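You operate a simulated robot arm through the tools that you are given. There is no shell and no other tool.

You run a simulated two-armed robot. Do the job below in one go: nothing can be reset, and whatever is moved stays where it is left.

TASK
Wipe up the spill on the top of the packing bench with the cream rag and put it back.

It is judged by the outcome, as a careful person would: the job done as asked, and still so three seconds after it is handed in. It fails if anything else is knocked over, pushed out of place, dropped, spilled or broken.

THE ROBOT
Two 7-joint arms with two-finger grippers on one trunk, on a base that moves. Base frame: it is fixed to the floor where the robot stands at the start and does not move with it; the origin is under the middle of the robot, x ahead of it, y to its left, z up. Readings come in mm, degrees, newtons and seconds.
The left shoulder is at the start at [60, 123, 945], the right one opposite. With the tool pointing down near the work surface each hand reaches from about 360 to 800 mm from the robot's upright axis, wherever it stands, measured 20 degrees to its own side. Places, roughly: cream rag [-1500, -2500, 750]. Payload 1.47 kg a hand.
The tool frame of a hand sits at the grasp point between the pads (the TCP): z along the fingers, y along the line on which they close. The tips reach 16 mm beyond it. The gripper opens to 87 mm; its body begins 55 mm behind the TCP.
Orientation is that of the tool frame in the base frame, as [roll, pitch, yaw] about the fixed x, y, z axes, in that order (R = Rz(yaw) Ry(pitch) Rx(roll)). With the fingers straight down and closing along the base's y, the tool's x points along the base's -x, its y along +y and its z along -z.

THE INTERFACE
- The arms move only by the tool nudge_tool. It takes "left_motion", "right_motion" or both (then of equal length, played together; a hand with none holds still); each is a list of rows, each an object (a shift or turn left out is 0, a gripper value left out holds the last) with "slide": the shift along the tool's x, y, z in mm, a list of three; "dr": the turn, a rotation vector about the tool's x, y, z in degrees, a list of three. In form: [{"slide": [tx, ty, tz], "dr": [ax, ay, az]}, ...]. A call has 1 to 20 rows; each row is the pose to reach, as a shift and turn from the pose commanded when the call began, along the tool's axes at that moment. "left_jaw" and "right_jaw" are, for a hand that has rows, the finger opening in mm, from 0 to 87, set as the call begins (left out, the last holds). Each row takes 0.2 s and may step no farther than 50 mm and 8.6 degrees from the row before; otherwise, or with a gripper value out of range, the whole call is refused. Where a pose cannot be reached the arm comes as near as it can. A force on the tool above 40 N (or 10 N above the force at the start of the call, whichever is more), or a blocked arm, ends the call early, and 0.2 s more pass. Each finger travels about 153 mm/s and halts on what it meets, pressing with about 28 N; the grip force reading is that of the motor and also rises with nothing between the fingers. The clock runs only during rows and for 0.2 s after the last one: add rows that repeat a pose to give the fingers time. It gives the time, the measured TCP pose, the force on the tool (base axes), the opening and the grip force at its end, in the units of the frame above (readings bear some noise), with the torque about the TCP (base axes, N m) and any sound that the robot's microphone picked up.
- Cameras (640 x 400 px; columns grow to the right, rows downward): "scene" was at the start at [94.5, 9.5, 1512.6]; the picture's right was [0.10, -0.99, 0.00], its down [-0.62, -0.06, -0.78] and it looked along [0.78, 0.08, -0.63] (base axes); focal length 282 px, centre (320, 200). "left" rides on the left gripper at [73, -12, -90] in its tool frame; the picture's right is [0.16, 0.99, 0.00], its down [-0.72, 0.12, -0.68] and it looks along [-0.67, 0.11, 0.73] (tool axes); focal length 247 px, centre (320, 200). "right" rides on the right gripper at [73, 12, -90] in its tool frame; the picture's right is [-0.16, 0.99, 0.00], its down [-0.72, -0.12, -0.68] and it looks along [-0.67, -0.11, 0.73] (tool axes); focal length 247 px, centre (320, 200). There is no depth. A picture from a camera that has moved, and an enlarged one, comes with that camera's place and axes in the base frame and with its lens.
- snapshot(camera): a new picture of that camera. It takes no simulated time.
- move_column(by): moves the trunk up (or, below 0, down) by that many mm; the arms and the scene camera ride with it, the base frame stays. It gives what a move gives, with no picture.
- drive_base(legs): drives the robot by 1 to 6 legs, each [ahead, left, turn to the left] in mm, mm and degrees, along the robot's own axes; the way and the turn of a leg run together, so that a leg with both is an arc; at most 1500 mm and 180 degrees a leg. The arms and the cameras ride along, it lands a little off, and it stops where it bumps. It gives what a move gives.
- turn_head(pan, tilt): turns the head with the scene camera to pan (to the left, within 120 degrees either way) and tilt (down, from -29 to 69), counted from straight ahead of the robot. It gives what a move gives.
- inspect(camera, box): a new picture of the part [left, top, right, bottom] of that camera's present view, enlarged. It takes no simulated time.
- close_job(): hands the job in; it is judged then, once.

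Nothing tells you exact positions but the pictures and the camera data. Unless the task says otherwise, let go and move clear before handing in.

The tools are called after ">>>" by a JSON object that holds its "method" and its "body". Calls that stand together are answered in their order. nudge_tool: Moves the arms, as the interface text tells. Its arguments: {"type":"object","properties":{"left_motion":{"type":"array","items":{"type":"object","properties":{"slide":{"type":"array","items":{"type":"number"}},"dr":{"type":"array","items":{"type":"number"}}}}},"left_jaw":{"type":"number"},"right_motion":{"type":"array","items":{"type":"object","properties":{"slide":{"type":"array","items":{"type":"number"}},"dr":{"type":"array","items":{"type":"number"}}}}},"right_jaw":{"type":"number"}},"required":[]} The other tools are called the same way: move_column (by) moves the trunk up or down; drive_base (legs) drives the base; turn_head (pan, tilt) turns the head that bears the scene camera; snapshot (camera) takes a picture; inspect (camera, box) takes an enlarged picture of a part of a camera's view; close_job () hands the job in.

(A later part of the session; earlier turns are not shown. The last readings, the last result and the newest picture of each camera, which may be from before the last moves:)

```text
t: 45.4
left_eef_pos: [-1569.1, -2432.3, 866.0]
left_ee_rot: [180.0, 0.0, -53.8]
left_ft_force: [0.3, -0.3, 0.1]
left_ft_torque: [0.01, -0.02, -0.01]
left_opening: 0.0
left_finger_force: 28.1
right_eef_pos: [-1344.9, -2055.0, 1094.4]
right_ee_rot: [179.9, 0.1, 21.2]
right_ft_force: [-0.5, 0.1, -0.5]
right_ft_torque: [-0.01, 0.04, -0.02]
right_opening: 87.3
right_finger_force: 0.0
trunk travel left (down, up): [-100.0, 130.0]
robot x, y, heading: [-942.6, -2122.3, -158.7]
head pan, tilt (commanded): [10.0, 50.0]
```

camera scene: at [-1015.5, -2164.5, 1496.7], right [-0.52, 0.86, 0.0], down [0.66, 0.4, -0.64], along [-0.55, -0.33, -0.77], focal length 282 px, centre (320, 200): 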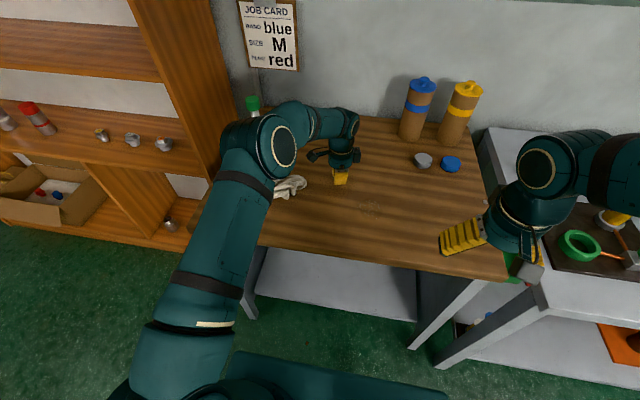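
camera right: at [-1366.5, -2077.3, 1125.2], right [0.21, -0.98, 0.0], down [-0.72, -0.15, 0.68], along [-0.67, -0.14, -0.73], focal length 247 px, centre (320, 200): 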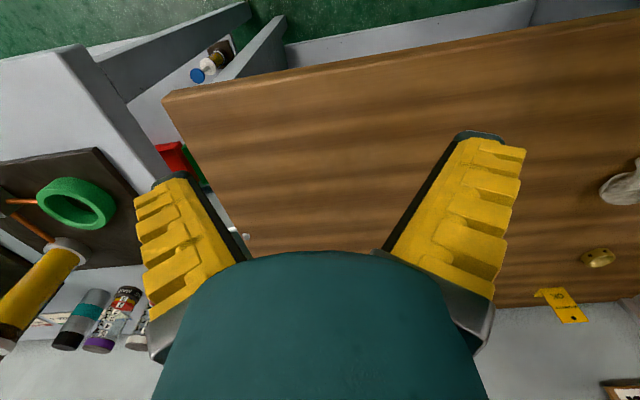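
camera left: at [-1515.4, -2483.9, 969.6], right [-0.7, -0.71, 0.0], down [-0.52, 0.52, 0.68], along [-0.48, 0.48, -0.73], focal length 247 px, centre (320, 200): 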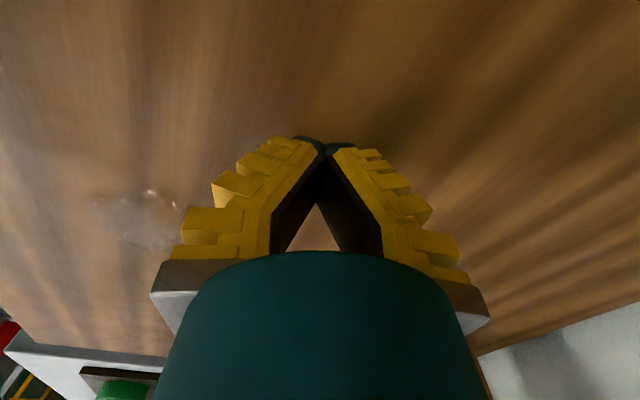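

No contact yet at TCP z ≈ 866 (tips near 850). I'll keep feeling downwards.

>>> {"method": "nudge_tool", "body": {"left_motion": [{"slide": [0, 0, 1]}, {"slide": [0, 0, 2]}, {"slide": [0, 0, 3]}, {"slide": [0, 0, 4]}, {"slide": [0, 0, 4]}]}}

>>> {"method": "nudge_tool", "body": {"left_motion": [{"slide": [0, 0, 1]}, {"slide": [0, 0, 2]}, {"slide": [0, 0, 3]}, {"slide": [0, 0, 4]}, {"slide": [0, 0, 4]}]}}

>>> {"method": "snapshot", "body": {"camera": "left"}}

```text
t: 46.6
left_eef_pos: [-1569.5, -2432.5, 863.2]
left_ee_rot: [179.8, 0.1, -53.8]
left_ft_force: [-4.8, -1.5, 12.1]
left_ft_torque: [-0.03, 0.02, 0.01]
left_opening: 0.1
left_finger_force: 28.4
right_eef_pos: [-1344.8, -2054.7, 1095.5]
right_ee_rot: [180.0, -0.1, 21.2]
right_ft_force: [0.0, 0.1, -0.2]
right_ft_torque: [0.02, 0.0, 0.03]
right_opening: 86.6
right_finger_force: 0.0
trunk travel left (down, up): [-100.0, 130.0]
robot x, y, heading: [-939.5, -2120.5, -159.1]
head pan, tilt (commanded): [10.0, 50.0]
```

```text
t: 47.8
left_eef_pos: [-1568.4, -2431.8, 863.9]
left_ee_rot: [179.6, 0.2, -53.7]
left_ft_force: [-4.1, -4.2, 36.8]
left_ft_torque: [-0.01, -0.14, -0.13]
left_opening: 0.0
left_finger_force: 28.5
right_eef_pos: [-1342.4, -2054.0, 1097.1]
right_ee_rot: [-180.0, 0.1, 21.2]
right_ft_force: [-0.8, -0.1, 0.5]
right_ft_torque: [-0.03, -0.03, 0.01]
right_opening: 87.2
right_finger_force: 0.0
trunk travel left (down, up): [-100.0, 130.0]
robot x, y, heading: [-941.2, -2121.1, -158.6]
head pan, tilt (commanded): [10.0, 50.0]
```

```text
taken
camera left: at [-1514.4, -2482.8, 953.0], right [-0.7, -0.71, 0.01], down [-0.52, 0.52, 0.68], along [-0.49, 0.48, -0.73], focal length 247 px, centre (320, 200)
```

left: 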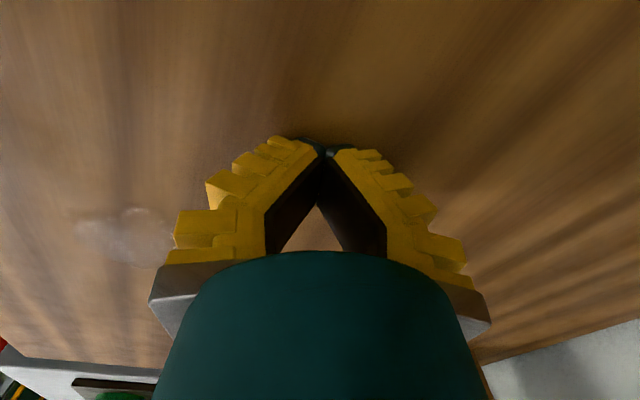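

Contact comes at TCP z ≈ 863, so the bench top is at about z = 847. Now I'll lift, open, return over the rag's right end and come down to just above the wood.

>>> {"method": "nudge_tool", "body": {"left_motion": [{"slide": [0, 0, -20]}, {"slide": [0, 0, -63]}, {"slide": [0, 0, -63]}]}}

>>> {"method": "nudge_tool", "body": {"left_jaw": 87, "left_motion": [{"slide": [43, 0, 0]}, {"slide": [87, 0, 0]}, {"slide": [128, 0, 0]}, {"slide": [128, 0, 0]}]}}

>>> {"method": "nudge_tool", "body": {"left_motion": [{"slide": [0, 0, 15]}, {"slide": [0, 0, 30]}, {"slide": [0, 0, 42]}, {"slide": [0, 0, 50]}, {"slide": [0, 0, 50]}]}}

>>> {"method": "snapshot", "body": {"camera": "left"}}

>>> {"method": "inspect", "body": {"camera": "scene", "box": [220, 130, 348, 210]}}

```text
t: 48.6
left_eef_pos: [-1567.6, -2429.8, 921.0]
left_ee_rot: [-179.8, 0.0, -53.8]
left_ft_force: [0.5, -0.5, 0.1]
left_ft_torque: [0.0, 0.01, 0.01]
left_opening: 0.0
left_finger_force: 27.9
right_eef_pos: [-1344.6, -2055.6, 1095.5]
right_ee_rot: [180.0, 0.0, 21.1]
right_ft_force: [0.0, -0.2, 1.4]
right_ft_torque: [0.01, -0.03, 0.01]
right_opening: 87.0
right_finger_force: 0.1
trunk travel left (down, up): [-100.0, 130.0]
robot x, y, heading: [-940.2, -2121.7, -158.8]
head pan, tilt (commanded): [10.0, 50.0]
```

```text
t: 49.6
left_eef_pos: [-1490.0, -2532.2, 919.9]
left_ee_rot: [-180.0, 0.0, -53.8]
left_ft_force: [0.5, 1.0, -0.1]
left_ft_torque: [0.0, -0.03, 0.0]
left_opening: 87.2
left_finger_force: 0.0
right_eef_pos: [-1345.5, -2054.9, 1095.1]
right_ee_rot: [-180.0, 0.0, 21.2]
right_ft_force: [-0.3, 0.0, 0.8]
right_ft_torque: [0.02, 0.01, -0.02]
right_opening: 87.0
right_finger_force: 0.0
trunk travel left (down, up): [-100.0, 130.0]
robot x, y, heading: [-938.0, -2125.2, -158.9]
head pan, tilt (commanded): [10.0, 50.0]
```

```text
t: 50.8
left_eef_pos: [-1495.4, -2533.7, 871.5]
left_ee_rot: [-180.0, -0.1, -53.8]
left_ft_force: [0.2, 0.0, 0.1]
left_ft_torque: [0.02, 0.0, -0.01]
left_opening: 87.0
left_finger_force: 0.1
right_eef_pos: [-1345.9, -2055.6, 1096.0]
right_ee_rot: [180.0, 0.0, 21.2]
right_ft_force: [0.7, -0.8, -0.3]
right_ft_torque: [0.03, -0.03, -0.01]
right_opening: 87.2
right_finger_force: 0.1
trunk travel left (down, up): [-100.0, 130.0]
robot x, y, heading: [-935.0, -2121.5, -158.7]
head pan, tilt (commanded): [10.0, 50.0]
```

```text
taken
camera left: at [-1440.5, -2585.3, 961.2], right [-0.7, -0.71, 0.0], down [-0.52, 0.52, 0.68], along [-0.48, 0.48, -0.73], focal length 247 px, centre (320, 200)
```

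left: 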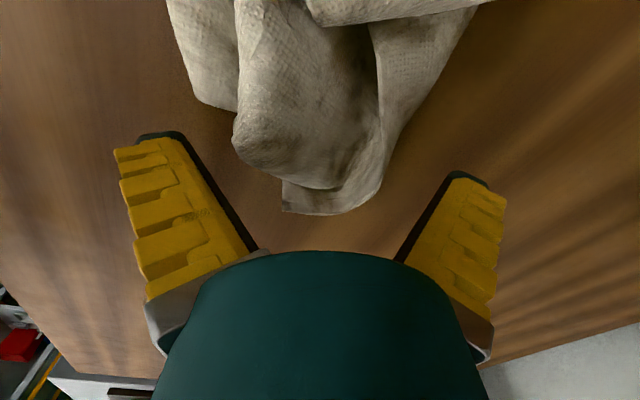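

```text
5.00 times, centred on (284, 170) of scene
camera zoom: at [-1015.5, -2164.6, 1496.7], right [-0.52, 0.86, 0.0], down [0.66, 0.4, -0.64], along [-0.55, -0.33, -0.77], focal length 1411 px, centre (500, 350)
```

zoom: 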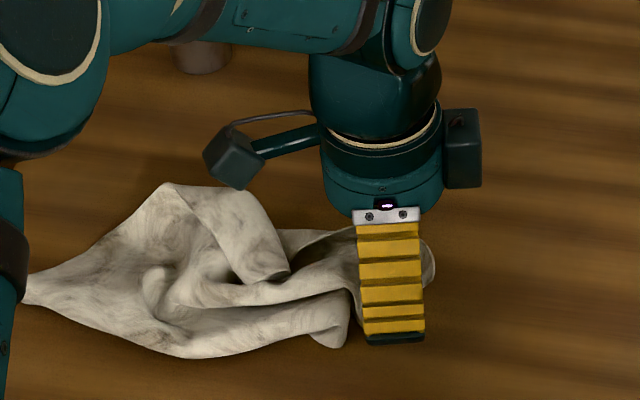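

The fingers straddle the cloth with room to spare. I'll take a slightly deeper bite (15 mm toward the rag's middle), lower the last bit and close.

>>> {"method": "nudge_tool", "body": {"left_motion": [{"slide": [15, 0, 0]}, {"slide": [15, 0, 2]}, {"slide": [15, 0, 4]}, {"slide": [15, 0, 4]}]}}

>>> {"method": "nudge_tool", "body": {"left_jaw": 0, "left_motion": [{"slide": [0, 0, 0]}, {"slide": [0, 0, 0]}, {"slide": [0, 0, 0]}, {"slide": [0, 0, 0]}, {"slide": [0, 0, 0]}]}}

>>> {"method": "snapshot", "body": {"camera": "left"}}

>>> {"method": "inspect", "body": {"camera": "scene", "box": [220, 130, 348, 210]}}

```text
t: 51.8
left_eef_pos: [-1484.2, -2546.9, 866.4]
left_ee_rot: [-179.9, 0.1, -53.8]
left_ft_force: [0.5, 0.1, 0.9]
left_ft_torque: [-0.01, -0.03, 0.05]
left_opening: 87.0
left_finger_force: 0.1
right_eef_pos: [-1344.2, -2054.8, 1096.2]
right_ee_rot: [-179.9, 0.0, 21.2]
right_ft_force: [0.1, 0.0, 1.0]
right_ft_torque: [0.0, 0.02, 0.0]
right_opening: 86.8
right_finger_force: 0.0
trunk travel left (down, up): [-100.0, 130.0]
robot x, y, heading: [-941.8, -2121.8, -158.8]
head pan, tilt (commanded): [10.0, 50.0]
```

```text
t: 53.0
left_eef_pos: [-1484.6, -2546.4, 867.4]
left_ee_rot: [180.0, 0.1, -53.8]
left_ft_force: [-0.4, 0.2, 0.8]
left_ft_torque: [0.01, 0.0, 0.01]
left_opening: 0.2
left_finger_force: 27.6
right_eef_pos: [-1345.1, -2055.5, 1096.1]
right_ee_rot: [179.9, 0.0, 21.1]
right_ft_force: [-0.1, 0.2, 0.1]
right_ft_torque: [0.01, 0.0, -0.02]
right_opening: 87.1
right_finger_force: 0.0
trunk travel left (down, up): [-100.0, 130.0]
robot x, y, heading: [-941.8, -2117.6, -158.8]
head pan, tilt (commanded): [10.0, 50.0]
```

```text
taken
camera left: at [-1431.0, -2598.1, 957.5], right [-0.7, -0.71, 0.0], down [-0.52, 0.52, 0.68], along [-0.48, 0.48, -0.73], focal length 247 px, centre (320, 200)
```

left: 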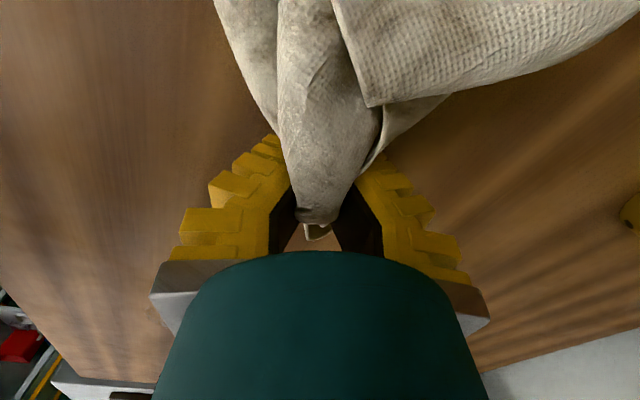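

```text
5.00 times, centred on (284, 170) of scene
camera zoom: at [-1015.6, -2164.6, 1496.7], right [-0.52, 0.86, 0.0], down [0.66, 0.4, -0.64], along [-0.55, -0.33, -0.77], focal length 1411 px, centre (500, 350)
```

zoom: 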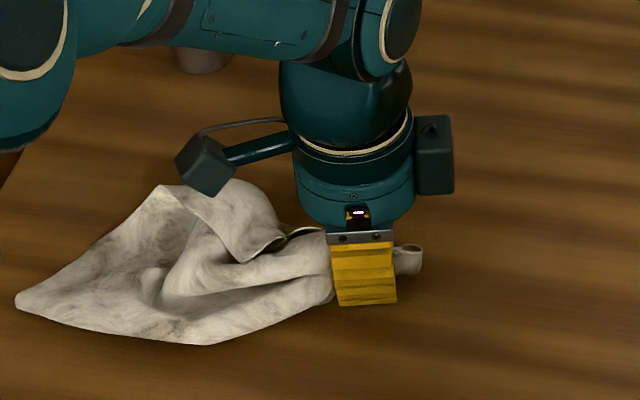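

The rag is soft cloth and is well gathered between the fingers. I'll drag it along the bench to the left edge of the puddle and check how it follows.

>>> {"method": "nudge_tool", "body": {"left_motion": [{"slide": [-10, -5, -4]}, {"slide": [-30, -15, -4]}, {"slide": [-50, -25, -4]}, {"slide": [-70, -35, -4]}, {"slide": [-90, -45, -4]}, {"slide": [-110, -55, -4]}, {"slide": [-130, -65, -4]}, {"slide": [-150, -75, -4]}, {"slide": [-160, -80, -4]}, {"slide": [-160, -80, -4]}]}}

>>> {"method": "snapshot", "body": {"camera": "left"}}

>>> {"method": "snapshot", "body": {"camera": "scene"}}

>>> {"method": "inspect", "body": {"camera": "scene", "box": [220, 130, 428, 260]}}

```text
t: 55.2
left_eef_pos: [-1514.5, -2369.6, 872.5]
left_ee_rot: [-179.9, 0.0, -53.8]
left_ft_force: [0.4, 0.0, -0.6]
left_ft_torque: [0.0, -0.03, -0.02]
left_opening: 0.1
left_finger_force: 28.1
right_eef_pos: [-1344.7, -2054.7, 1095.2]
right_ee_rot: [-179.9, 0.0, 21.2]
right_ft_force: [-0.5, -0.3, -0.8]
right_ft_torque: [-0.02, -0.05, 0.01]
right_opening: 87.0
right_finger_force: 0.0
trunk travel left (down, up): [-100.0, 130.0]
robot x, y, heading: [-940.5, -2122.3, -158.8]
head pan, tilt (commanded): [10.0, 50.0]
```

```text
taken
camera left: at [-1460.8, -2420.6, 962.3], right [-0.7, -0.71, 0.0], down [-0.52, 0.52, 0.68], along [-0.48, 0.48, -0.73], focal length 247 px, centre (320, 200)
```

left: 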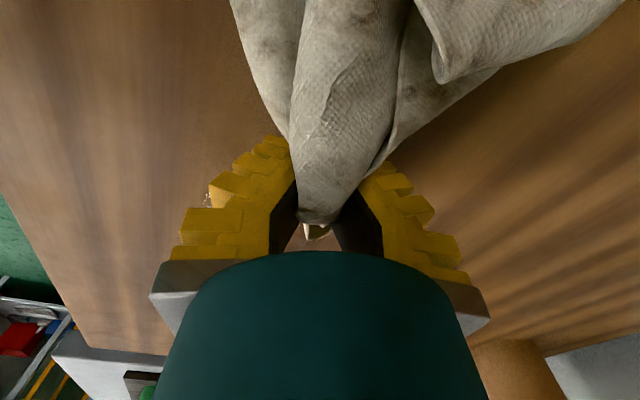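

```text
taken
camera scene: at [-1015.6, -2164.7, 1496.6], right [-0.52, 0.86, 0.0], down [0.66, 0.4, -0.64], along [-0.55, -0.33, -0.77], focal length 282 px, centre (320, 200)
```

scene: 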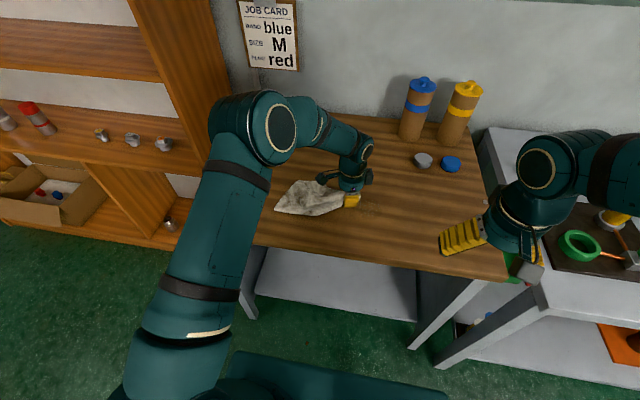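

```text
3.08 times, centred on (324, 195) of scene
camera zoom: at [-1015.6, -2164.7, 1496.6], right [-0.52, 0.86, 0.0], down [0.66, 0.4, -0.64], along [-0.55, -0.33, -0.77], focal length 868 px, centre (308, 215)
```

zoom: 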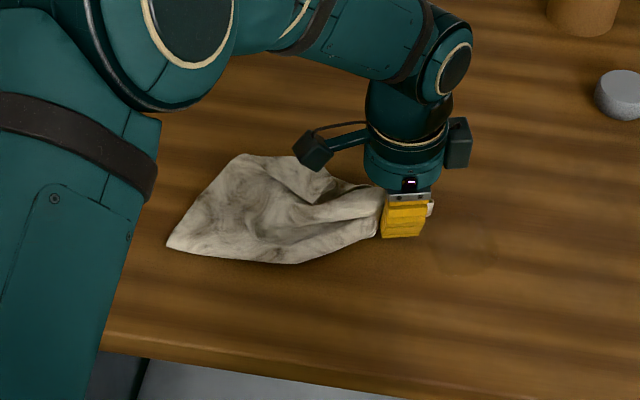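

The cloth follows neatly, and the puddle lies just to the right of the hand. I'll press down lightly and sweep across it.

>>> {"method": "nudge_tool", "body": {"left_motion": [{"slide": [-4, -2, 3]}, {"slide": [-9, -5, 6]}, {"slide": [-20, -10, 6]}, {"slide": [-32, -16, 6]}, {"slide": [-45, -23, 6]}, {"slide": [-58, -30, 6]}, {"slide": [-71, -36, 6]}, {"slide": [-84, -43, 6]}, {"slide": [-97, -50, 6]}, {"slide": [-110, -56, 6]}]}}

>>> {"method": "snapshot", "body": {"camera": "left"}}

>>> {"method": "inspect", "body": {"camera": "scene", "box": [260, 150, 468, 280]}}

```text
t: 57.4
left_eef_pos: [-1533.2, -2249.8, 865.4]
left_ee_rot: [-179.9, 0.1, -53.8]
left_ft_force: [1.6, -1.9, 2.2]
left_ft_torque: [0.0, 0.01, 0.02]
left_opening: 0.1
left_finger_force: 27.9
right_eef_pos: [-1345.4, -2055.6, 1095.1]
right_ee_rot: [180.0, -0.1, 21.3]
right_ft_force: [-0.3, -0.4, -0.7]
right_ft_torque: [-0.02, 0.0, 0.01]
right_opening: 87.2
right_finger_force: 0.1
trunk travel left (down, up): [-100.0, 130.0]
robot x, y, heading: [-938.6, -2124.4, -158.6]
head pan, tilt (commanded): [10.0, 50.0]
```

```text
taken
camera left: at [-1480.2, -2300.4, 955.6], right [-0.7, -0.71, 0.0], down [-0.52, 0.52, 0.68], along [-0.48, 0.48, -0.73], focal length 247 px, centre (320, 200)
```

left: 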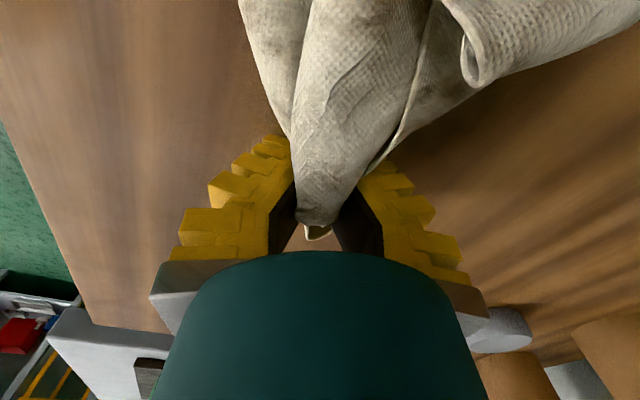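

```text
3.08 times, centred on (364, 215) of scene
camera zoom: at [-1015.5, -2164.4, 1496.7], right [-0.52, 0.86, 0.0], down [0.66, 0.4, -0.64], along [-0.55, -0.33, -0.77], focal length 868 px, centre (185, 154)
```

zoom: 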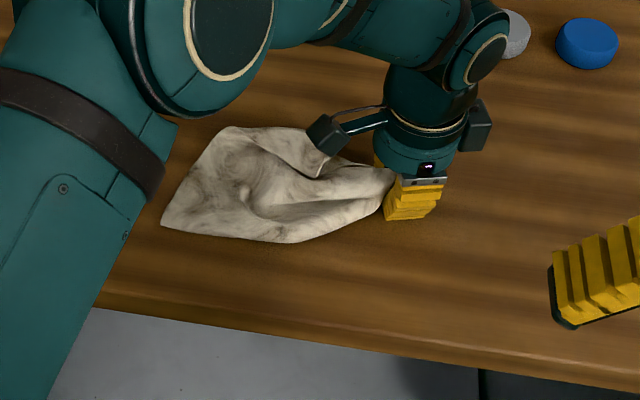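

The rag now covers the puddle area with only a light force (about 3 N). I'll lift a little, go back to the left far side of the puddle, and scrub with zigzag strokes pressing slightly harder.

>>> {"method": "nudge_tool", "body": {"left_motion": [{"slide": [0, 0, -15]}, {"slide": [10, 10, -30]}, {"slide": [40, 40, -30]}, {"slide": [70, 68, -30]}, {"slide": [86, 82, -30]}, {"slide": [86, 82, -15]}, {"slide": [86, 82, -3]}, {"slide": [86, 82, 1]}, {"slide": [86, 82, 1]}]}}

>>> {"method": "snapshot", "body": {"camera": "scene"}}

>>> {"method": "snapshot", "body": {"camera": "left"}}

```text
t: 59.4
left_eef_pos: [-1549.3, -2366.6, 866.9]
left_ee_rot: [179.8, 0.1, -53.8]
left_ft_force: [0.3, -0.4, 18.4]
left_ft_torque: [-0.09, -0.25, -0.02]
left_opening: 0.0
left_finger_force: 28.7
right_eef_pos: [-1344.9, -2054.4, 1096.4]
right_ee_rot: [-180.0, 0.2, 21.1]
right_ft_force: [0.4, 0.2, 1.3]
right_ft_torque: [0.02, -0.03, -0.01]
right_opening: 87.0
right_finger_force: 0.3
trunk travel left (down, up): [-100.0, 130.0]
robot x, y, heading: [-939.4, -2122.5, -158.9]
head pan, tilt (commanded): [10.0, 50.0]
```

```text
taken
camera scene: at [-1014.0, -2164.0, 1496.9], right [-0.52, 0.86, 0.0], down [0.65, 0.4, -0.64], along [-0.55, -0.33, -0.77], focal length 282 px, centre (320, 200)
```

scene: 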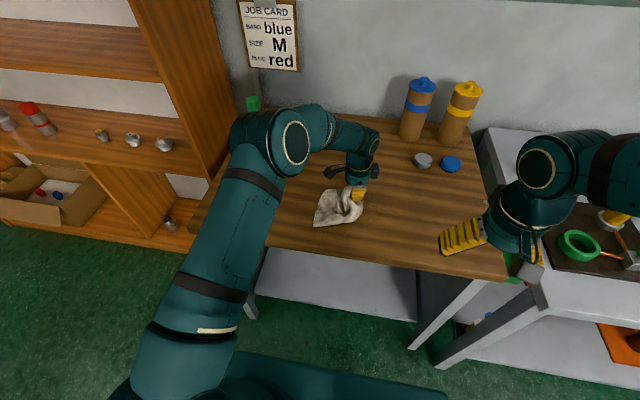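

```text
taken
camera left: at [-1495.1, -2417.7, 956.1], right [-0.7, -0.71, 0.0], down [-0.52, 0.52, 0.68], along [-0.49, 0.48, -0.73], focal length 247 px, centre (320, 200)
```

left: 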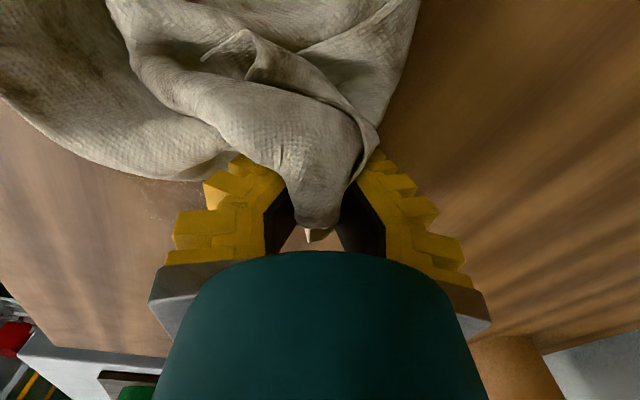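

The cloth is bunched under the fingers with about 18 N of pressure. I'll look at whether the first sweep changed the puddle.

>>> {"method": "inspect", "body": {"camera": "scene", "box": [300, 160, 460, 260]}}

>>> {"method": "inspect", "body": {"camera": "left", "box": [40, 120, 240, 245]}}

```text
4.00 times, centred on (380, 210) of scene
camera zoom: at [-1014.0, -2164.0, 1496.9], right [-0.52, 0.86, 0.0], down [0.65, 0.4, -0.64], along [-0.55, -0.33, -0.77], focal length 1129 px, centre (80, 160)
```

zoom: 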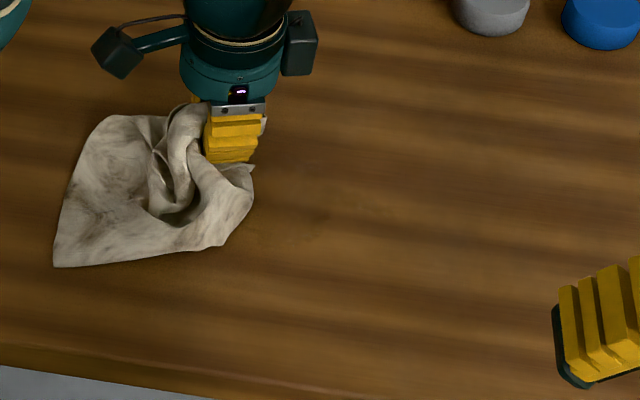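

```text
3.20 times, centred on (140, 182) of left
camera zoom: at [-1495.1, -2417.7, 956.1], right [-0.7, -0.71, 0.0], down [-0.52, 0.52, 0.68], along [-0.49, 0.48, -0.73], focal length 790 px, centre (896, 256)
```

zoom: 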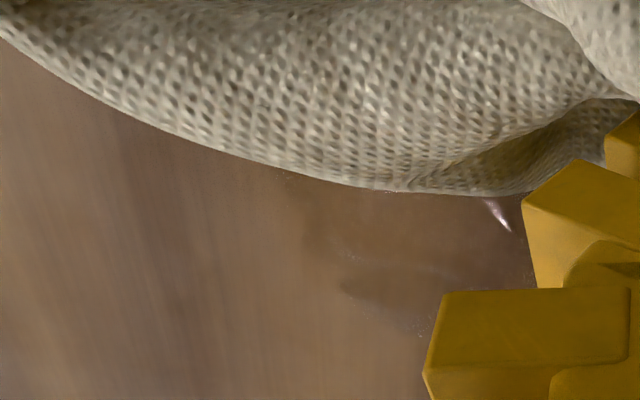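

Some of the puddle remains. I'll scrub in zigzag strokes across it from left to right.

>>> {"method": "nudge_tool", "body": {"left_motion": [{"slide": [1.8, -22.3, 0]}, {"slide": [3.9, -45.5, 0]}, {"slide": [7, -68.5, 0]}, {"slide": [8.8, -90.8, 0]}, {"slide": [-0.7, -70.6, 0]}, {"slide": [-9.6, -49.2, 0]}, {"slide": [-19.4, -28, 0]}, {"slide": [-29, -7.8, 0]}, {"slide": [-27.1, -30.1, 0]}, {"slide": [-25.1, -53.3, 0]}, {"slide": [-22, -76.3, 0]}, {"slide": [-20.2, -98.6, 0]}, {"slide": [-29.7, -78.4, 0]}, {"slide": [-38.6, -57, 0]}, {"slide": [-48.4, -35.8, 0]}, {"slide": [-58, -15.5, 0]}, {"slide": [-56.1, -37.9, 0]}, {"slide": [-54, -61.1, 0]}, {"slide": [-51, -84.1, 0]}, {"slide": [-49.2, -106.3, 0]}]}}

>>> {"method": "snapshot", "body": {"camera": "left"}}

>>> {"method": "inspect", "body": {"camera": "scene", "box": [260, 150, 468, 280]}}

```text
t: 63.6
left_eef_pos: [-1492.9, -2265.8, 865.1]
left_ee_rot: [179.9, 0.2, -53.7]
left_ft_force: [-6.2, -2.6, 18.8]
left_ft_torque: [-0.07, -0.19, -0.05]
left_opening: 0.4
left_finger_force: 28.0
right_eef_pos: [-1344.7, -2054.2, 1097.3]
right_ee_rot: [179.9, 0.1, 21.1]
right_ft_force: [-0.4, 0.3, -0.3]
right_ft_torque: [0.01, 0.03, 0.01]
right_opening: 86.8
right_finger_force: 0.0
trunk travel left (down, up): [-100.0, 130.0]
robot x, y, heading: [-940.5, -2122.5, -158.7]
head pan, tilt (commanded): [10.0, 50.0]
```

```text
taken
camera left: at [-1438.6, -2316.3, 955.9], right [-0.7, -0.71, 0.0], down [-0.52, 0.52, 0.68], along [-0.49, 0.48, -0.73], focal length 247 px, centre (320, 200)
```

left: 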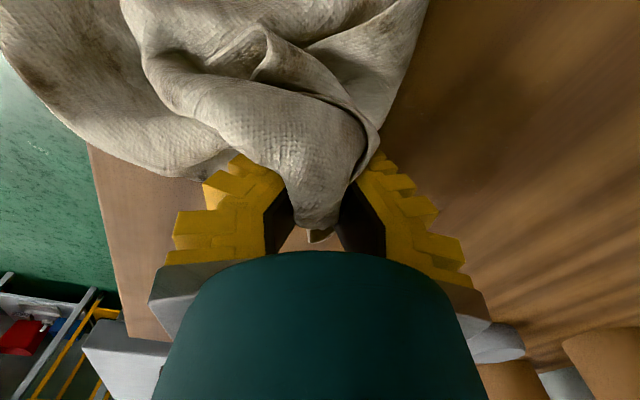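

```text
3.08 times, centred on (364, 215) of scene
camera zoom: at [-1014.6, -2164.3, 1496.8], right [-0.52, 0.86, 0.0], down [0.65, 0.4, -0.64], along [-0.55, -0.33, -0.77], focal length 868 px, centre (185, 154)
```

zoom: 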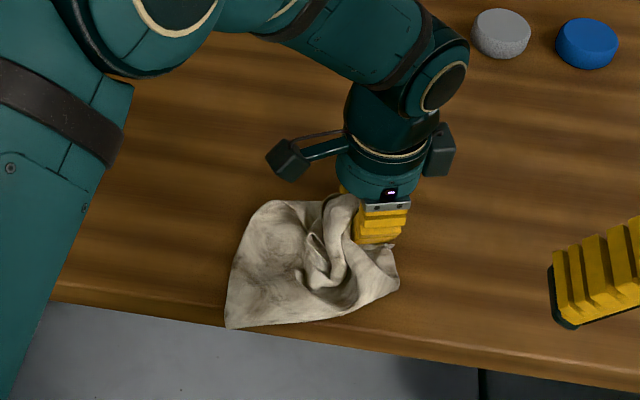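

The strokes went well with about 19 N of pressure. I'll finish the zigzag on the right side of the puddle, then lift and look.

>>> {"method": "nudge_tool", "body": {"left_motion": [{"slide": [-9.6, 20.2, 0]}, {"slide": [-19.4, 41.4, 0]}, {"slide": [-28.2, 62.8, 0]}, {"slide": [-37.8, 83.1, 0]}, {"slide": [-36, 60.8, 0]}, {"slide": [-32.9, 37.8, 0]}, {"slide": [-30.8, 14.5, 0]}, {"slide": [-10, 25, 0]}, {"slide": [10, 40, 0]}, {"slide": [30, 55, 0]}, {"slide": [50, 70, 0]}, {"slide": [50, 70, -15]}, {"slide": [70, 80, -50]}, {"slide": [85, 90, -80]}, {"slide": [85, 90, -80]}]}}

>>> {"method": "snapshot", "body": {"camera": "left"}}

>>> {"method": "inspect", "body": {"camera": "scene", "box": [300, 160, 460, 260]}}

>>> {"method": "snapshot", "body": {"camera": "scene"}}

```text
t: 66.8
left_eef_pos: [-1514.2, -2387.2, 942.8]
left_ee_rot: [180.0, -0.1, -53.7]
left_ft_force: [-0.2, 0.0, -0.6]
left_ft_torque: [0.0, 0.03, -0.01]
left_opening: 0.0
left_finger_force: 27.6
right_eef_pos: [-1345.2, -2054.7, 1096.3]
right_ee_rot: [-180.0, 0.0, 21.2]
right_ft_force: [0.1, 0.1, 0.3]
right_ft_torque: [-0.04, 0.0, 0.0]
right_opening: 86.9
right_finger_force: 0.1
trunk travel left (down, up): [-100.0, 130.0]
robot x, y, heading: [-938.7, -2123.4, -158.8]
head pan, tilt (commanded): [10.0, 50.0]
```

```text
taken
camera left: at [-1460.8, -2437.5, 1033.2], right [-0.7, -0.71, 0.0], down [-0.52, 0.52, 0.68], along [-0.48, 0.48, -0.73], focal length 247 px, centre (320, 200)
```

left: 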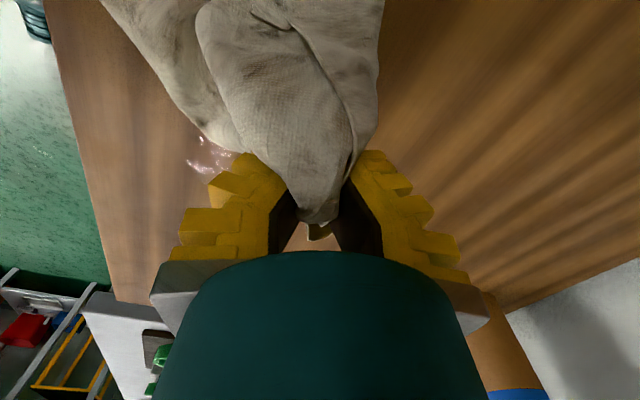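

```text
4.00 times, centred on (380, 210) of scene
camera zoom: at [-1015.8, -2164.6, 1496.6], right [-0.52, 0.86, 0.0], down [0.66, 0.4, -0.64], along [-0.55, -0.33, -0.77], focal length 1129 px, centre (80, 160)
```

zoom: 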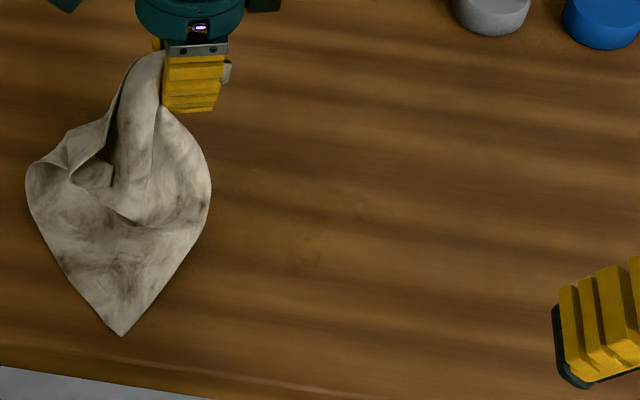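

```text
taken
camera scene: at [-1015.8, -2164.6, 1496.6], right [-0.52, 0.86, 0.0], down [0.66, 0.4, -0.64], along [-0.55, -0.33, -0.77], focal length 282 px, centre (320, 200)
```

scene: 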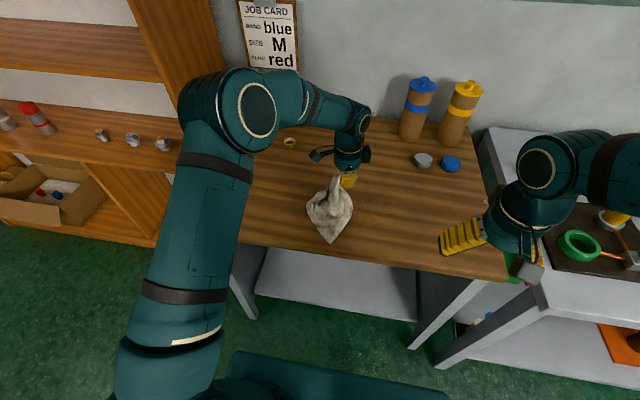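

Something shiny still shows by the left finger. I'll enlarge that region.

>>> {"method": "inspect", "body": {"camera": "left", "box": [100, 90, 260, 190]}}

>>> {"method": "snapshot", "body": {"camera": "right"}}

>>> {"method": "inspect", "body": {"camera": "scene", "box": [345, 190, 409, 230]}}

```text
4.00 times, centred on (180, 140) of left
camera zoom: at [-1460.8, -2437.5, 1033.2], right [-0.7, -0.71, 0.0], down [-0.52, 0.52, 0.68], along [-0.48, 0.48, -0.73], focal length 988 px, centre (880, 440)
```

zoom: 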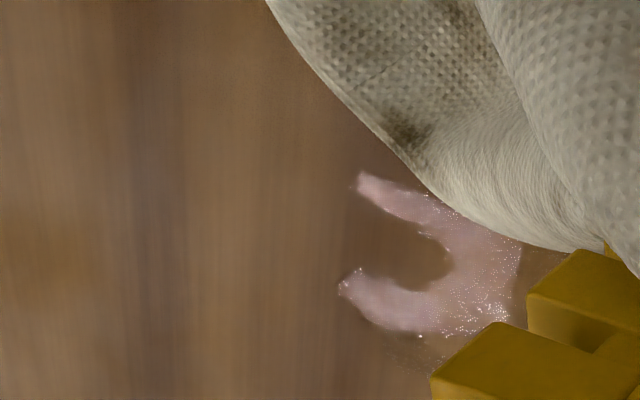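

```text
taken
camera right: at [-1273.3, -2040.0, 1185.3], right [0.21, -0.98, 0.0], down [-0.72, -0.15, 0.68], along [-0.67, -0.14, -0.73], focal length 247 px, centre (320, 200)
```

right: 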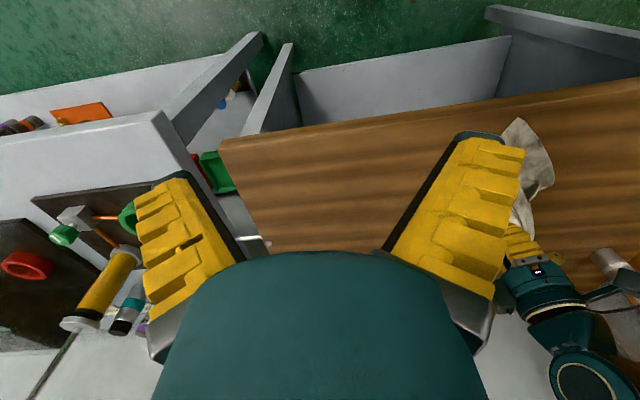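

```text
10.00 times, centred on (377, 210) of scene
camera zoom: at [-1015.8, -2164.6, 1496.6], right [-0.52, 0.86, 0.0], down [0.66, 0.4, -0.64], along [-0.55, -0.33, -0.77], focal length 2821 px, centre (-250, 100)
```

zoom: 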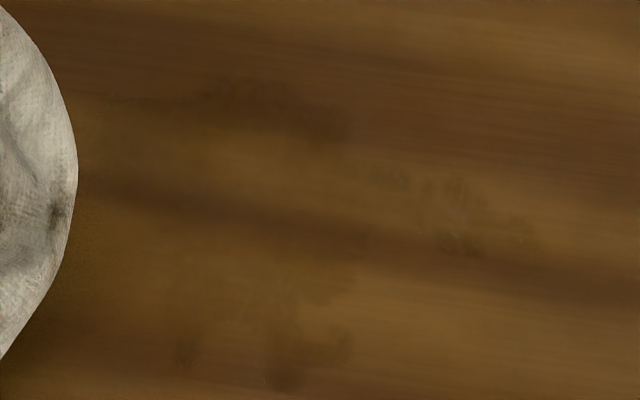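

The scrubbing has broken the puddle up: a C-shaped remnant lies a bit nearer to me, with fainter traces to the right. I'll take the rag aside toward its home at a height and bring the right hand's camera over the spill for a clear look.

>>> {"method": "nudge_tool", "body": {"left_motion": [{"slide": [25, 12, -10]}, {"slide": [50, 24, -20]}, {"slide": [75, 36, -30]}, {"slide": [100, 48, -40]}, {"slide": [125, 60, -40]}, {"slide": [147, 70, -40]}, {"slide": [147, 70, -40]}, {"slide": [147, 70, -40]}, {"slide": [147, 70, -40]}, {"slide": [147, 70, -40]}], "right_motion": [{"slide": [0, 0, 0]}, {"slide": [0, 0, 0]}, {"slide": [0, 0, 0]}, {"slide": [-40, 20, 0]}, {"slide": [-75, 45, 0]}, {"slide": [-110, 75, 10]}, {"slide": [-145, 105, 25]}, {"slide": [-180, 135, 40]}, {"slide": [-205, 160, 55]}, {"slide": [-205, 160, 55]}]}}

>>> {"method": "snapshot", "body": {"camera": "right"}}

>>> {"method": "snapshot", "body": {"camera": "scene"}}

```text
t: 69.0
left_eef_pos: [-1486.1, -2545.4, 982.7]
left_ee_rot: [-180.0, 0.0, -53.8]
left_ft_force: [-0.1, -0.5, -0.7]
left_ft_torque: [0.0, -0.01, -0.02]
left_opening: 0.0
left_finger_force: 26.9
right_eef_pos: [-1478.6, -2279.3, 1042.9]
right_ee_rot: [-180.0, 0.0, 21.2]
right_ft_force: [0.5, 0.1, 0.6]
right_ft_torque: [-0.01, 0.04, -0.02]
right_opening: 87.0
right_finger_force: 0.0
trunk travel left (down, up): [-100.0, 130.0]
robot x, y, heading: [-940.2, -2124.7, -158.8]
head pan, tilt (commanded): [10.0, 50.0]
```

```text
taken
camera right: at [-1406.7, -2263.9, 1132.2], right [0.21, -0.98, 0.0], down [-0.72, -0.15, 0.68], along [-0.67, -0.14, -0.73], focal length 247 px, centre (320, 200)
```

right: 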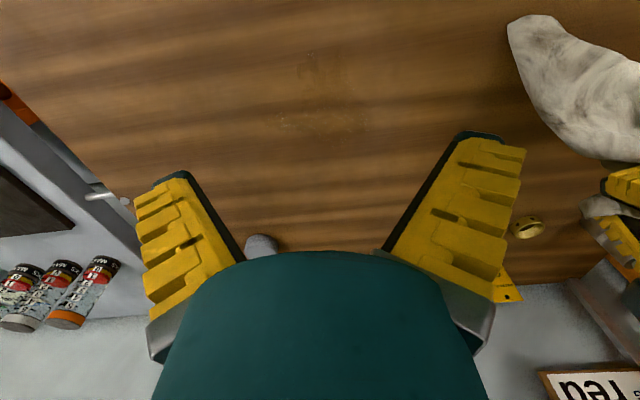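

```text
taken
camera scene: at [-1015.2, -2164.1, 1496.7], right [-0.52, 0.86, 0.0], down [0.65, 0.4, -0.64], along [-0.55, -0.33, -0.77], focal length 282 px, centre (320, 200)
```

scene: 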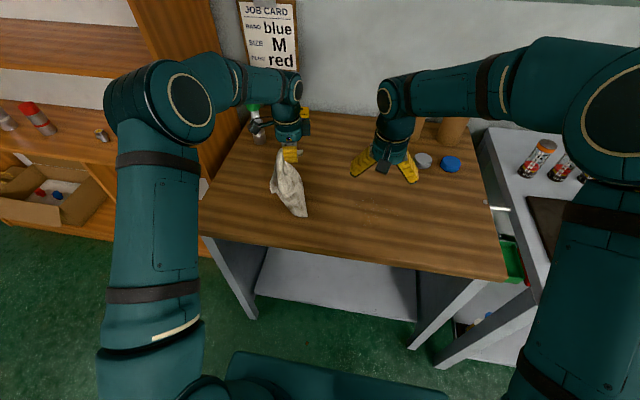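

>>> {"method": "inspect", "body": {"camera": "right", "box": [240, 30, 400, 150]}}

>>> {"method": "inspect", "body": {"camera": "right", "box": [200, 0, 456, 160]}}

```text
3.33 times, centred on (320, 90) of right
camera zoom: at [-1406.7, -2263.9, 1132.2], right [0.21, -0.98, 0.0], down [-0.72, -0.15, 0.68], along [-0.67, -0.14, -0.73], focal length 823 px, centre (320, 567)
```

zoom: 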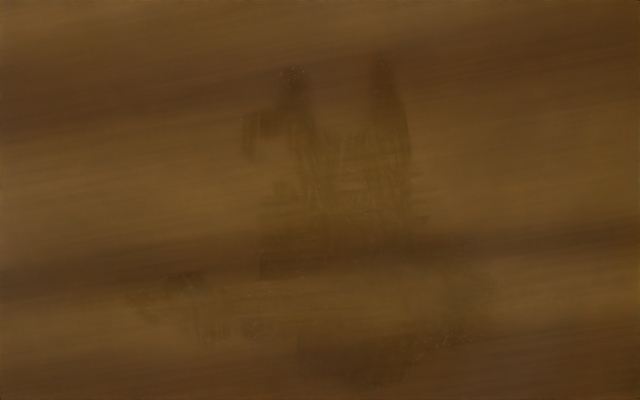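

```text
2.50 times, centred on (328, 80) of right
camera zoom: at [-1406.7, -2263.9, 1132.2], right [0.21, -0.98, 0.0], down [-0.72, -0.15, 0.68], along [-0.67, -0.14, -0.73], focal length 617 px, centre (300, 500)
```

zoom: 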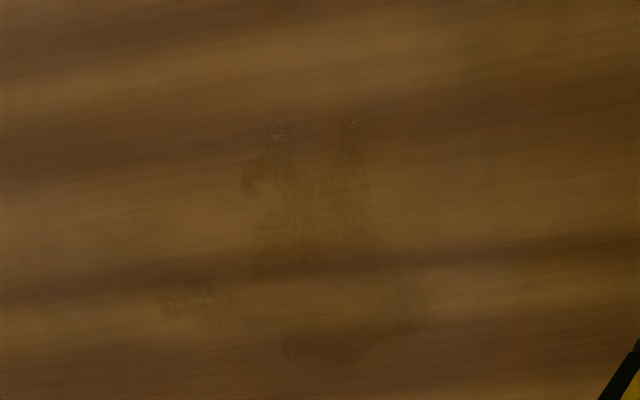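

The puddle is now a thin smear about 115 × 130 mm that still needs wiping. I'll withdraw the right hand and bring the hanging rag straight down at the smear's far left corner so it bunches into a thick wad under the fingers.

>>> {"method": "nudge_tool", "body": {"right_motion": [{"slide": [25, -25, -15]}, {"slide": [60, -55, -30]}, {"slide": [100, -90, -45]}, {"slide": [140, -120, -55]}, {"slide": [175, -145, -55]}, {"slide": [205, -160, -55]}, {"slide": [205, -160, -55]}, {"slide": [205, -160, -55]}, {"slide": [205, -160, -55]}, {"slide": [205, -160, -55]}], "left_motion": [{"slide": [0, 0, 0]}, {"slide": [0, 0, 0]}, {"slide": [0, 0, 0]}, {"slide": [-30, -8, 0]}, {"slide": [-65, -17, 0]}, {"slide": [-100, -26, 0]}, {"slide": [-135, -35, 0]}, {"slide": [-174, -45, 0]}, {"slide": [-174, -45, 0]}, {"slide": [-174, -45, 0]}]}}

>>> {"method": "nudge_tool", "body": {"left_motion": [{"slide": [0, 0, 20]}, {"slide": [0, 0, 40]}, {"slide": [0, 0, 60]}, {"slide": [0, 0, 80]}, {"slide": [0, 0, 95]}, {"slide": [0, 0, 105]}, {"slide": [0, 0, 110]}, {"slide": [0, 0, 110]}]}}

>>> {"method": "snapshot", "body": {"camera": "left"}}

>>> {"method": "inspect", "body": {"camera": "scene", "box": [260, 130, 468, 260]}}

```text
refused: row 3 steps farther than a row can; nothing moved
```

```text
t: 70.8
left_eef_pos: [-1485.3, -2545.5, 874.8]
left_ee_rot: [180.0, 0.0, -53.8]
left_ft_force: [-0.5, 0.1, 0.5]
left_ft_torque: [-0.02, 0.01, -0.03]
left_opening: 0.0
left_finger_force: 28.7
right_eef_pos: [-1477.7, -2278.9, 1043.6]
right_ee_rot: [179.9, 0.0, 21.3]
right_ft_force: [-0.4, -0.5, -0.9]
right_ft_torque: [-0.03, 0.0, -0.04]
right_opening: 87.5
right_finger_force: 0.1
trunk travel left (down, up): [-100.0, 130.0]
robot x, y, heading: [-943.4, -2124.0, -158.8]
head pan, tilt (commanded): [10.0, 50.0]
```

```text
taken
camera left: at [-1431.7, -2596.9, 965.1], right [-0.7, -0.71, 0.0], down [-0.52, 0.52, 0.68], along [-0.48, 0.48, -0.73], focal length 247 px, centre (320, 200)
```

left: 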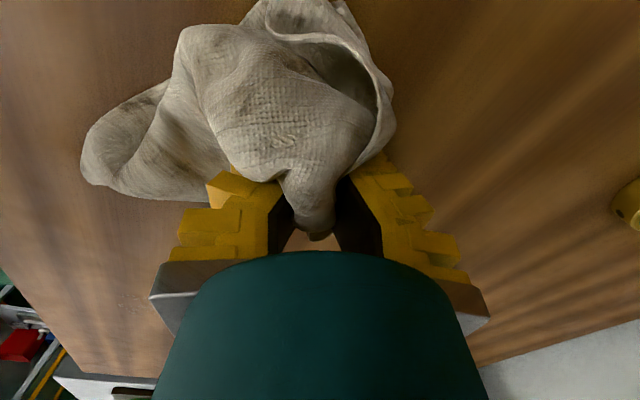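

```text
3.08 times, centred on (364, 195) of scene
camera zoom: at [-1015.6, -2164.5, 1496.7], right [-0.52, 0.86, 0.0], down [0.66, 0.4, -0.64], along [-0.55, -0.33, -0.77], focal length 868 px, centre (185, 215)
```

zoom: 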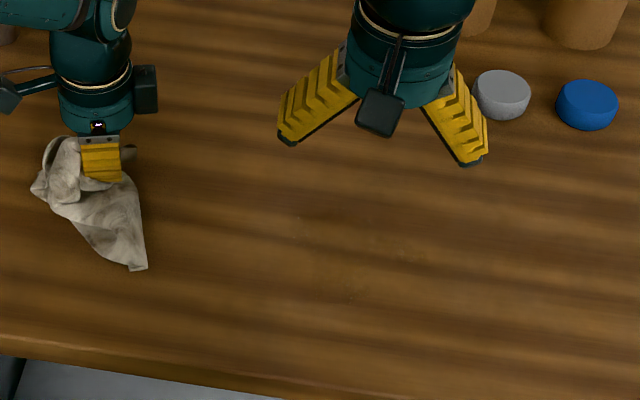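

The first call was refused for too long a step, so only the lowering ran and the rag touched down harmlessly at its home spot. I'll redo it with shorter steps: withdraw the right hand, lift the rag and carry it to the smear's corner.

>>> {"method": "nudge_tool", "body": {"right_motion": [{"slide": [15, -10, -20]}, {"slide": [45, -30, -35]}, {"slide": [75, -55, -50]}, {"slide": [105, -80, -55]}, {"slide": [135, -105, -55]}, {"slide": [165, -130, -55]}, {"slide": [190, -150, -55]}, {"slide": [205, -160, -55]}, {"slide": [205, -160, -55]}, {"slide": [205, -160, -55]}], "left_motion": [{"slide": [0, 0, -20]}, {"slide": [0, 0, -45]}, {"slide": [0, 0, -70]}, {"slide": [-20, -5, -90]}, {"slide": [-55, -14, -90]}, {"slide": [-90, -23, -90]}, {"slide": [-125, -32, -90]}, {"slide": [-155, -40, -90]}, {"slide": [-174, -45, -90]}, {"slide": [-174, -45, -90]}]}}

>>> {"method": "snapshot", "body": {"camera": "left"}}

>>> {"method": "inspect", "body": {"camera": "scene", "box": [260, 130, 468, 260]}}

```text
t: 73.0
left_eef_pos: [-1551.2, -2377.7, 965.3]
left_ee_rot: [-180.0, 0.0, -53.7]
left_ft_force: [-0.3, -0.2, -1.3]
left_ft_torque: [0.03, -0.01, 0.0]
left_opening: 0.1
left_finger_force: 25.5
right_eef_pos: [-1345.6, -2057.0, 1095.3]
right_ee_rot: [-180.0, 0.0, 21.2]
right_ft_force: [-0.1, -0.2, 0.3]
right_ft_torque: [-0.06, 0.01, -0.01]
right_opening: 87.1
right_finger_force: 0.1
trunk travel left (down, up): [-100.0, 130.0]
robot x, y, heading: [-937.7, -2124.2, -158.9]
head pan, tilt (commanded): [10.0, 50.0]
```

```text
taken
camera left: at [-1497.4, -2429.9, 1054.9], right [-0.7, -0.71, 0.0], down [-0.52, 0.52, 0.68], along [-0.48, 0.48, -0.73], focal length 247 px, centre (320, 200)
```

left: 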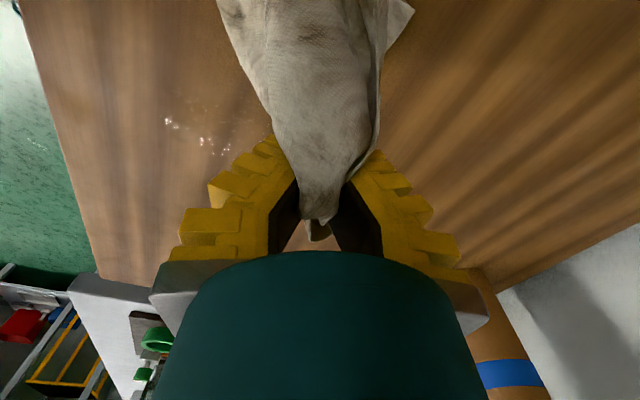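

```text
3.08 times, centred on (364, 195) of scene
camera zoom: at [-1015.3, -2164.6, 1496.7], right [-0.52, 0.86, 0.0], down [0.65, 0.4, -0.64], along [-0.55, -0.33, -0.77], focal length 868 px, centre (185, 215)
```

zoom: 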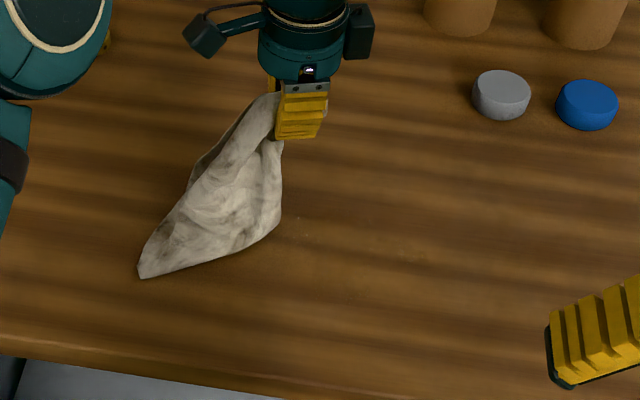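

The rag hangs at the smear's far left corner, clear of everything. I'll lower it to press on the bench.

>>> {"method": "nudge_tool", "body": {"left_motion": [{"slide": [0, 0, 20]}, {"slide": [0, 0, 40]}, {"slide": [0, 0, 60]}, {"slide": [0, 0, 75]}, {"slide": [0, 0, 87]}, {"slide": [0, 0, 94]}, {"slide": [0, 0, 98]}, {"slide": [0, 0, 98]}]}}

>>> {"method": "snapshot", "body": {"camera": "left"}}

>>> {"method": "inspect", "body": {"camera": "scene", "box": [260, 130, 468, 260]}}

```text
t: 74.8
left_eef_pos: [-1551.2, -2378.6, 866.5]
left_ee_rot: [179.9, 0.0, -53.8]
left_ft_force: [-0.4, -0.1, 1.6]
left_ft_torque: [-0.03, -0.01, -0.02]
left_opening: 0.1
left_finger_force: 25.4
right_eef_pos: [-1347.1, -2057.3, 1094.7]
right_ee_rot: [179.9, 0.1, 21.2]
right_ft_force: [-0.3, 0.4, 0.2]
right_ft_torque: [-0.06, 0.0, 0.0]
right_opening: 86.7
right_finger_force: 0.0
trunk travel left (down, up): [-100.0, 130.0]
robot x, y, heading: [-936.7, -2117.7, -158.8]
head pan, tilt (commanded): [10.0, 50.0]
```

```text
taken
camera left: at [-1497.1, -2430.2, 956.5], right [-0.7, -0.71, 0.0], down [-0.52, 0.52, 0.68], along [-0.48, 0.48, -0.73], focal length 247 px, centre (320, 200)
```

left: 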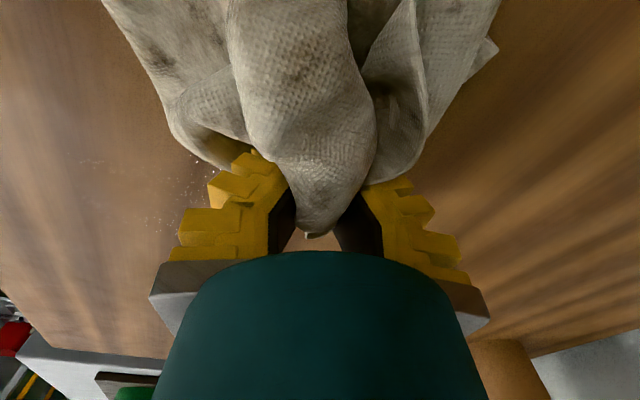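

```text
3.08 times, centred on (364, 195) of scene
camera zoom: at [-1015.4, -2164.5, 1496.7], right [-0.52, 0.86, 0.0], down [0.65, 0.4, -0.64], along [-0.55, -0.33, -0.77], focal length 868 px, centre (185, 215)
```

zoom: 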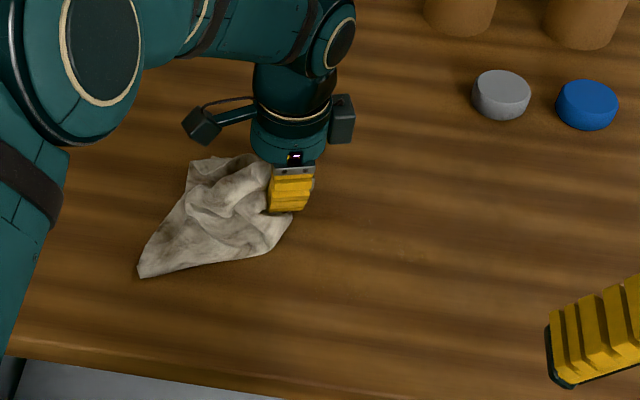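

Contact is only about 2 N, so I'll press 3 mm further and run dense fore-and-aft strokes across the whole smear, left to right.

>>> {"method": "nudge_tool", "body": {"left_motion": [{"slide": [6.4, -35.6, 3]}, {"slide": [13.1, -72.1, 3]}, {"slide": [19.5, -107.6, 3]}, {"slide": [26, -143.2, 3]}, {"slide": [13.7, -109.2, 3]}, {"slide": [1.5, -75.2, 3]}, {"slide": [-11, -40.2, 3]}, {"slide": [-23.2, -6.2, 3]}, {"slide": [-16.8, -41.8, 3]}, {"slide": [-10.1, -78.3, 3]}, {"slide": [-3.7, -113.8, 3]}, {"slide": [2.8, -149.4, 3]}, {"slide": [-9.5, -115.4, 3]}, {"slide": [-21.7, -81.4, 3]}, {"slide": [-34.2, -46.5, 3]}, {"slide": [-46.4, -12.4, 3]}, {"slide": [-40, -48, 3]}, {"slide": [-33.3, -84.5, 3]}, {"slide": [-26.9, -120.1, 3]}, {"slide": [-20.4, -155.6, 3]}]}}

>>> {"method": "inspect", "body": {"camera": "scene", "box": [260, 150, 468, 280]}}

>>> {"method": "snapshot", "body": {"camera": "left"}}

```text
t: 79.0
left_eef_pos: [-1438.3, -2270.2, 864.6]
left_ee_rot: [179.9, 0.1, -53.6]
left_ft_force: [-5.6, -3.3, 21.6]
left_ft_torque: [-0.16, 0.07, 0.03]
left_opening: 0.0
left_finger_force: 28.5
right_eef_pos: [-1346.1, -2057.3, 1095.5]
right_ee_rot: [179.9, 0.1, 21.2]
right_ft_force: [0.0, 0.8, 0.3]
right_ft_torque: [-0.01, 0.0, 0.02]
right_opening: 87.0
right_finger_force: 0.1
trunk travel left (down, up): [-100.0, 130.0]
robot x, y, heading: [-937.6, -2127.1, -159.0]
head pan, tilt (commanded): [10.0, 50.0]
```

```text
3.08 times, centred on (364, 215) of scene
camera zoom: at [-1013.9, -2164.1, 1496.9], right [-0.52, 0.86, 0.0], down [0.65, 0.4, -0.64], along [-0.55, -0.33, -0.77], focal length 868 px, centre (185, 154)
```

zoom: 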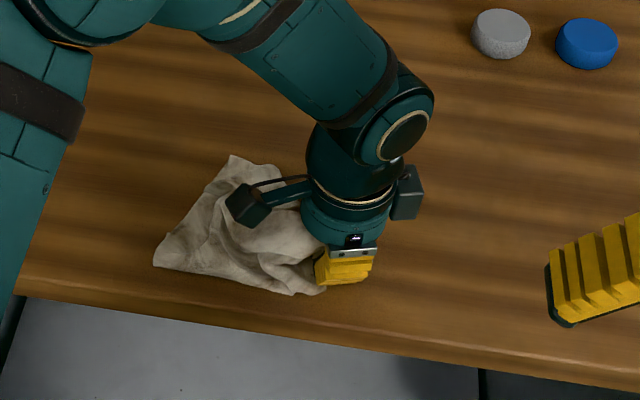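

```text
taken
camera left: at [-1383.8, -2322.3, 954.4], right [-0.7, -0.71, 0.0], down [-0.52, 0.52, 0.68], along [-0.49, 0.48, -0.73], focal length 247 px, centre (320, 200)
```

left: 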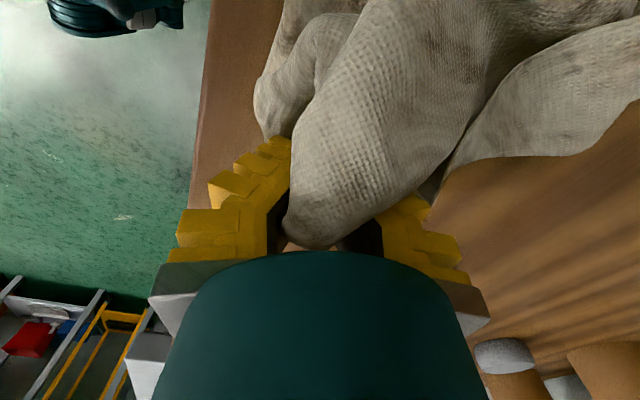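

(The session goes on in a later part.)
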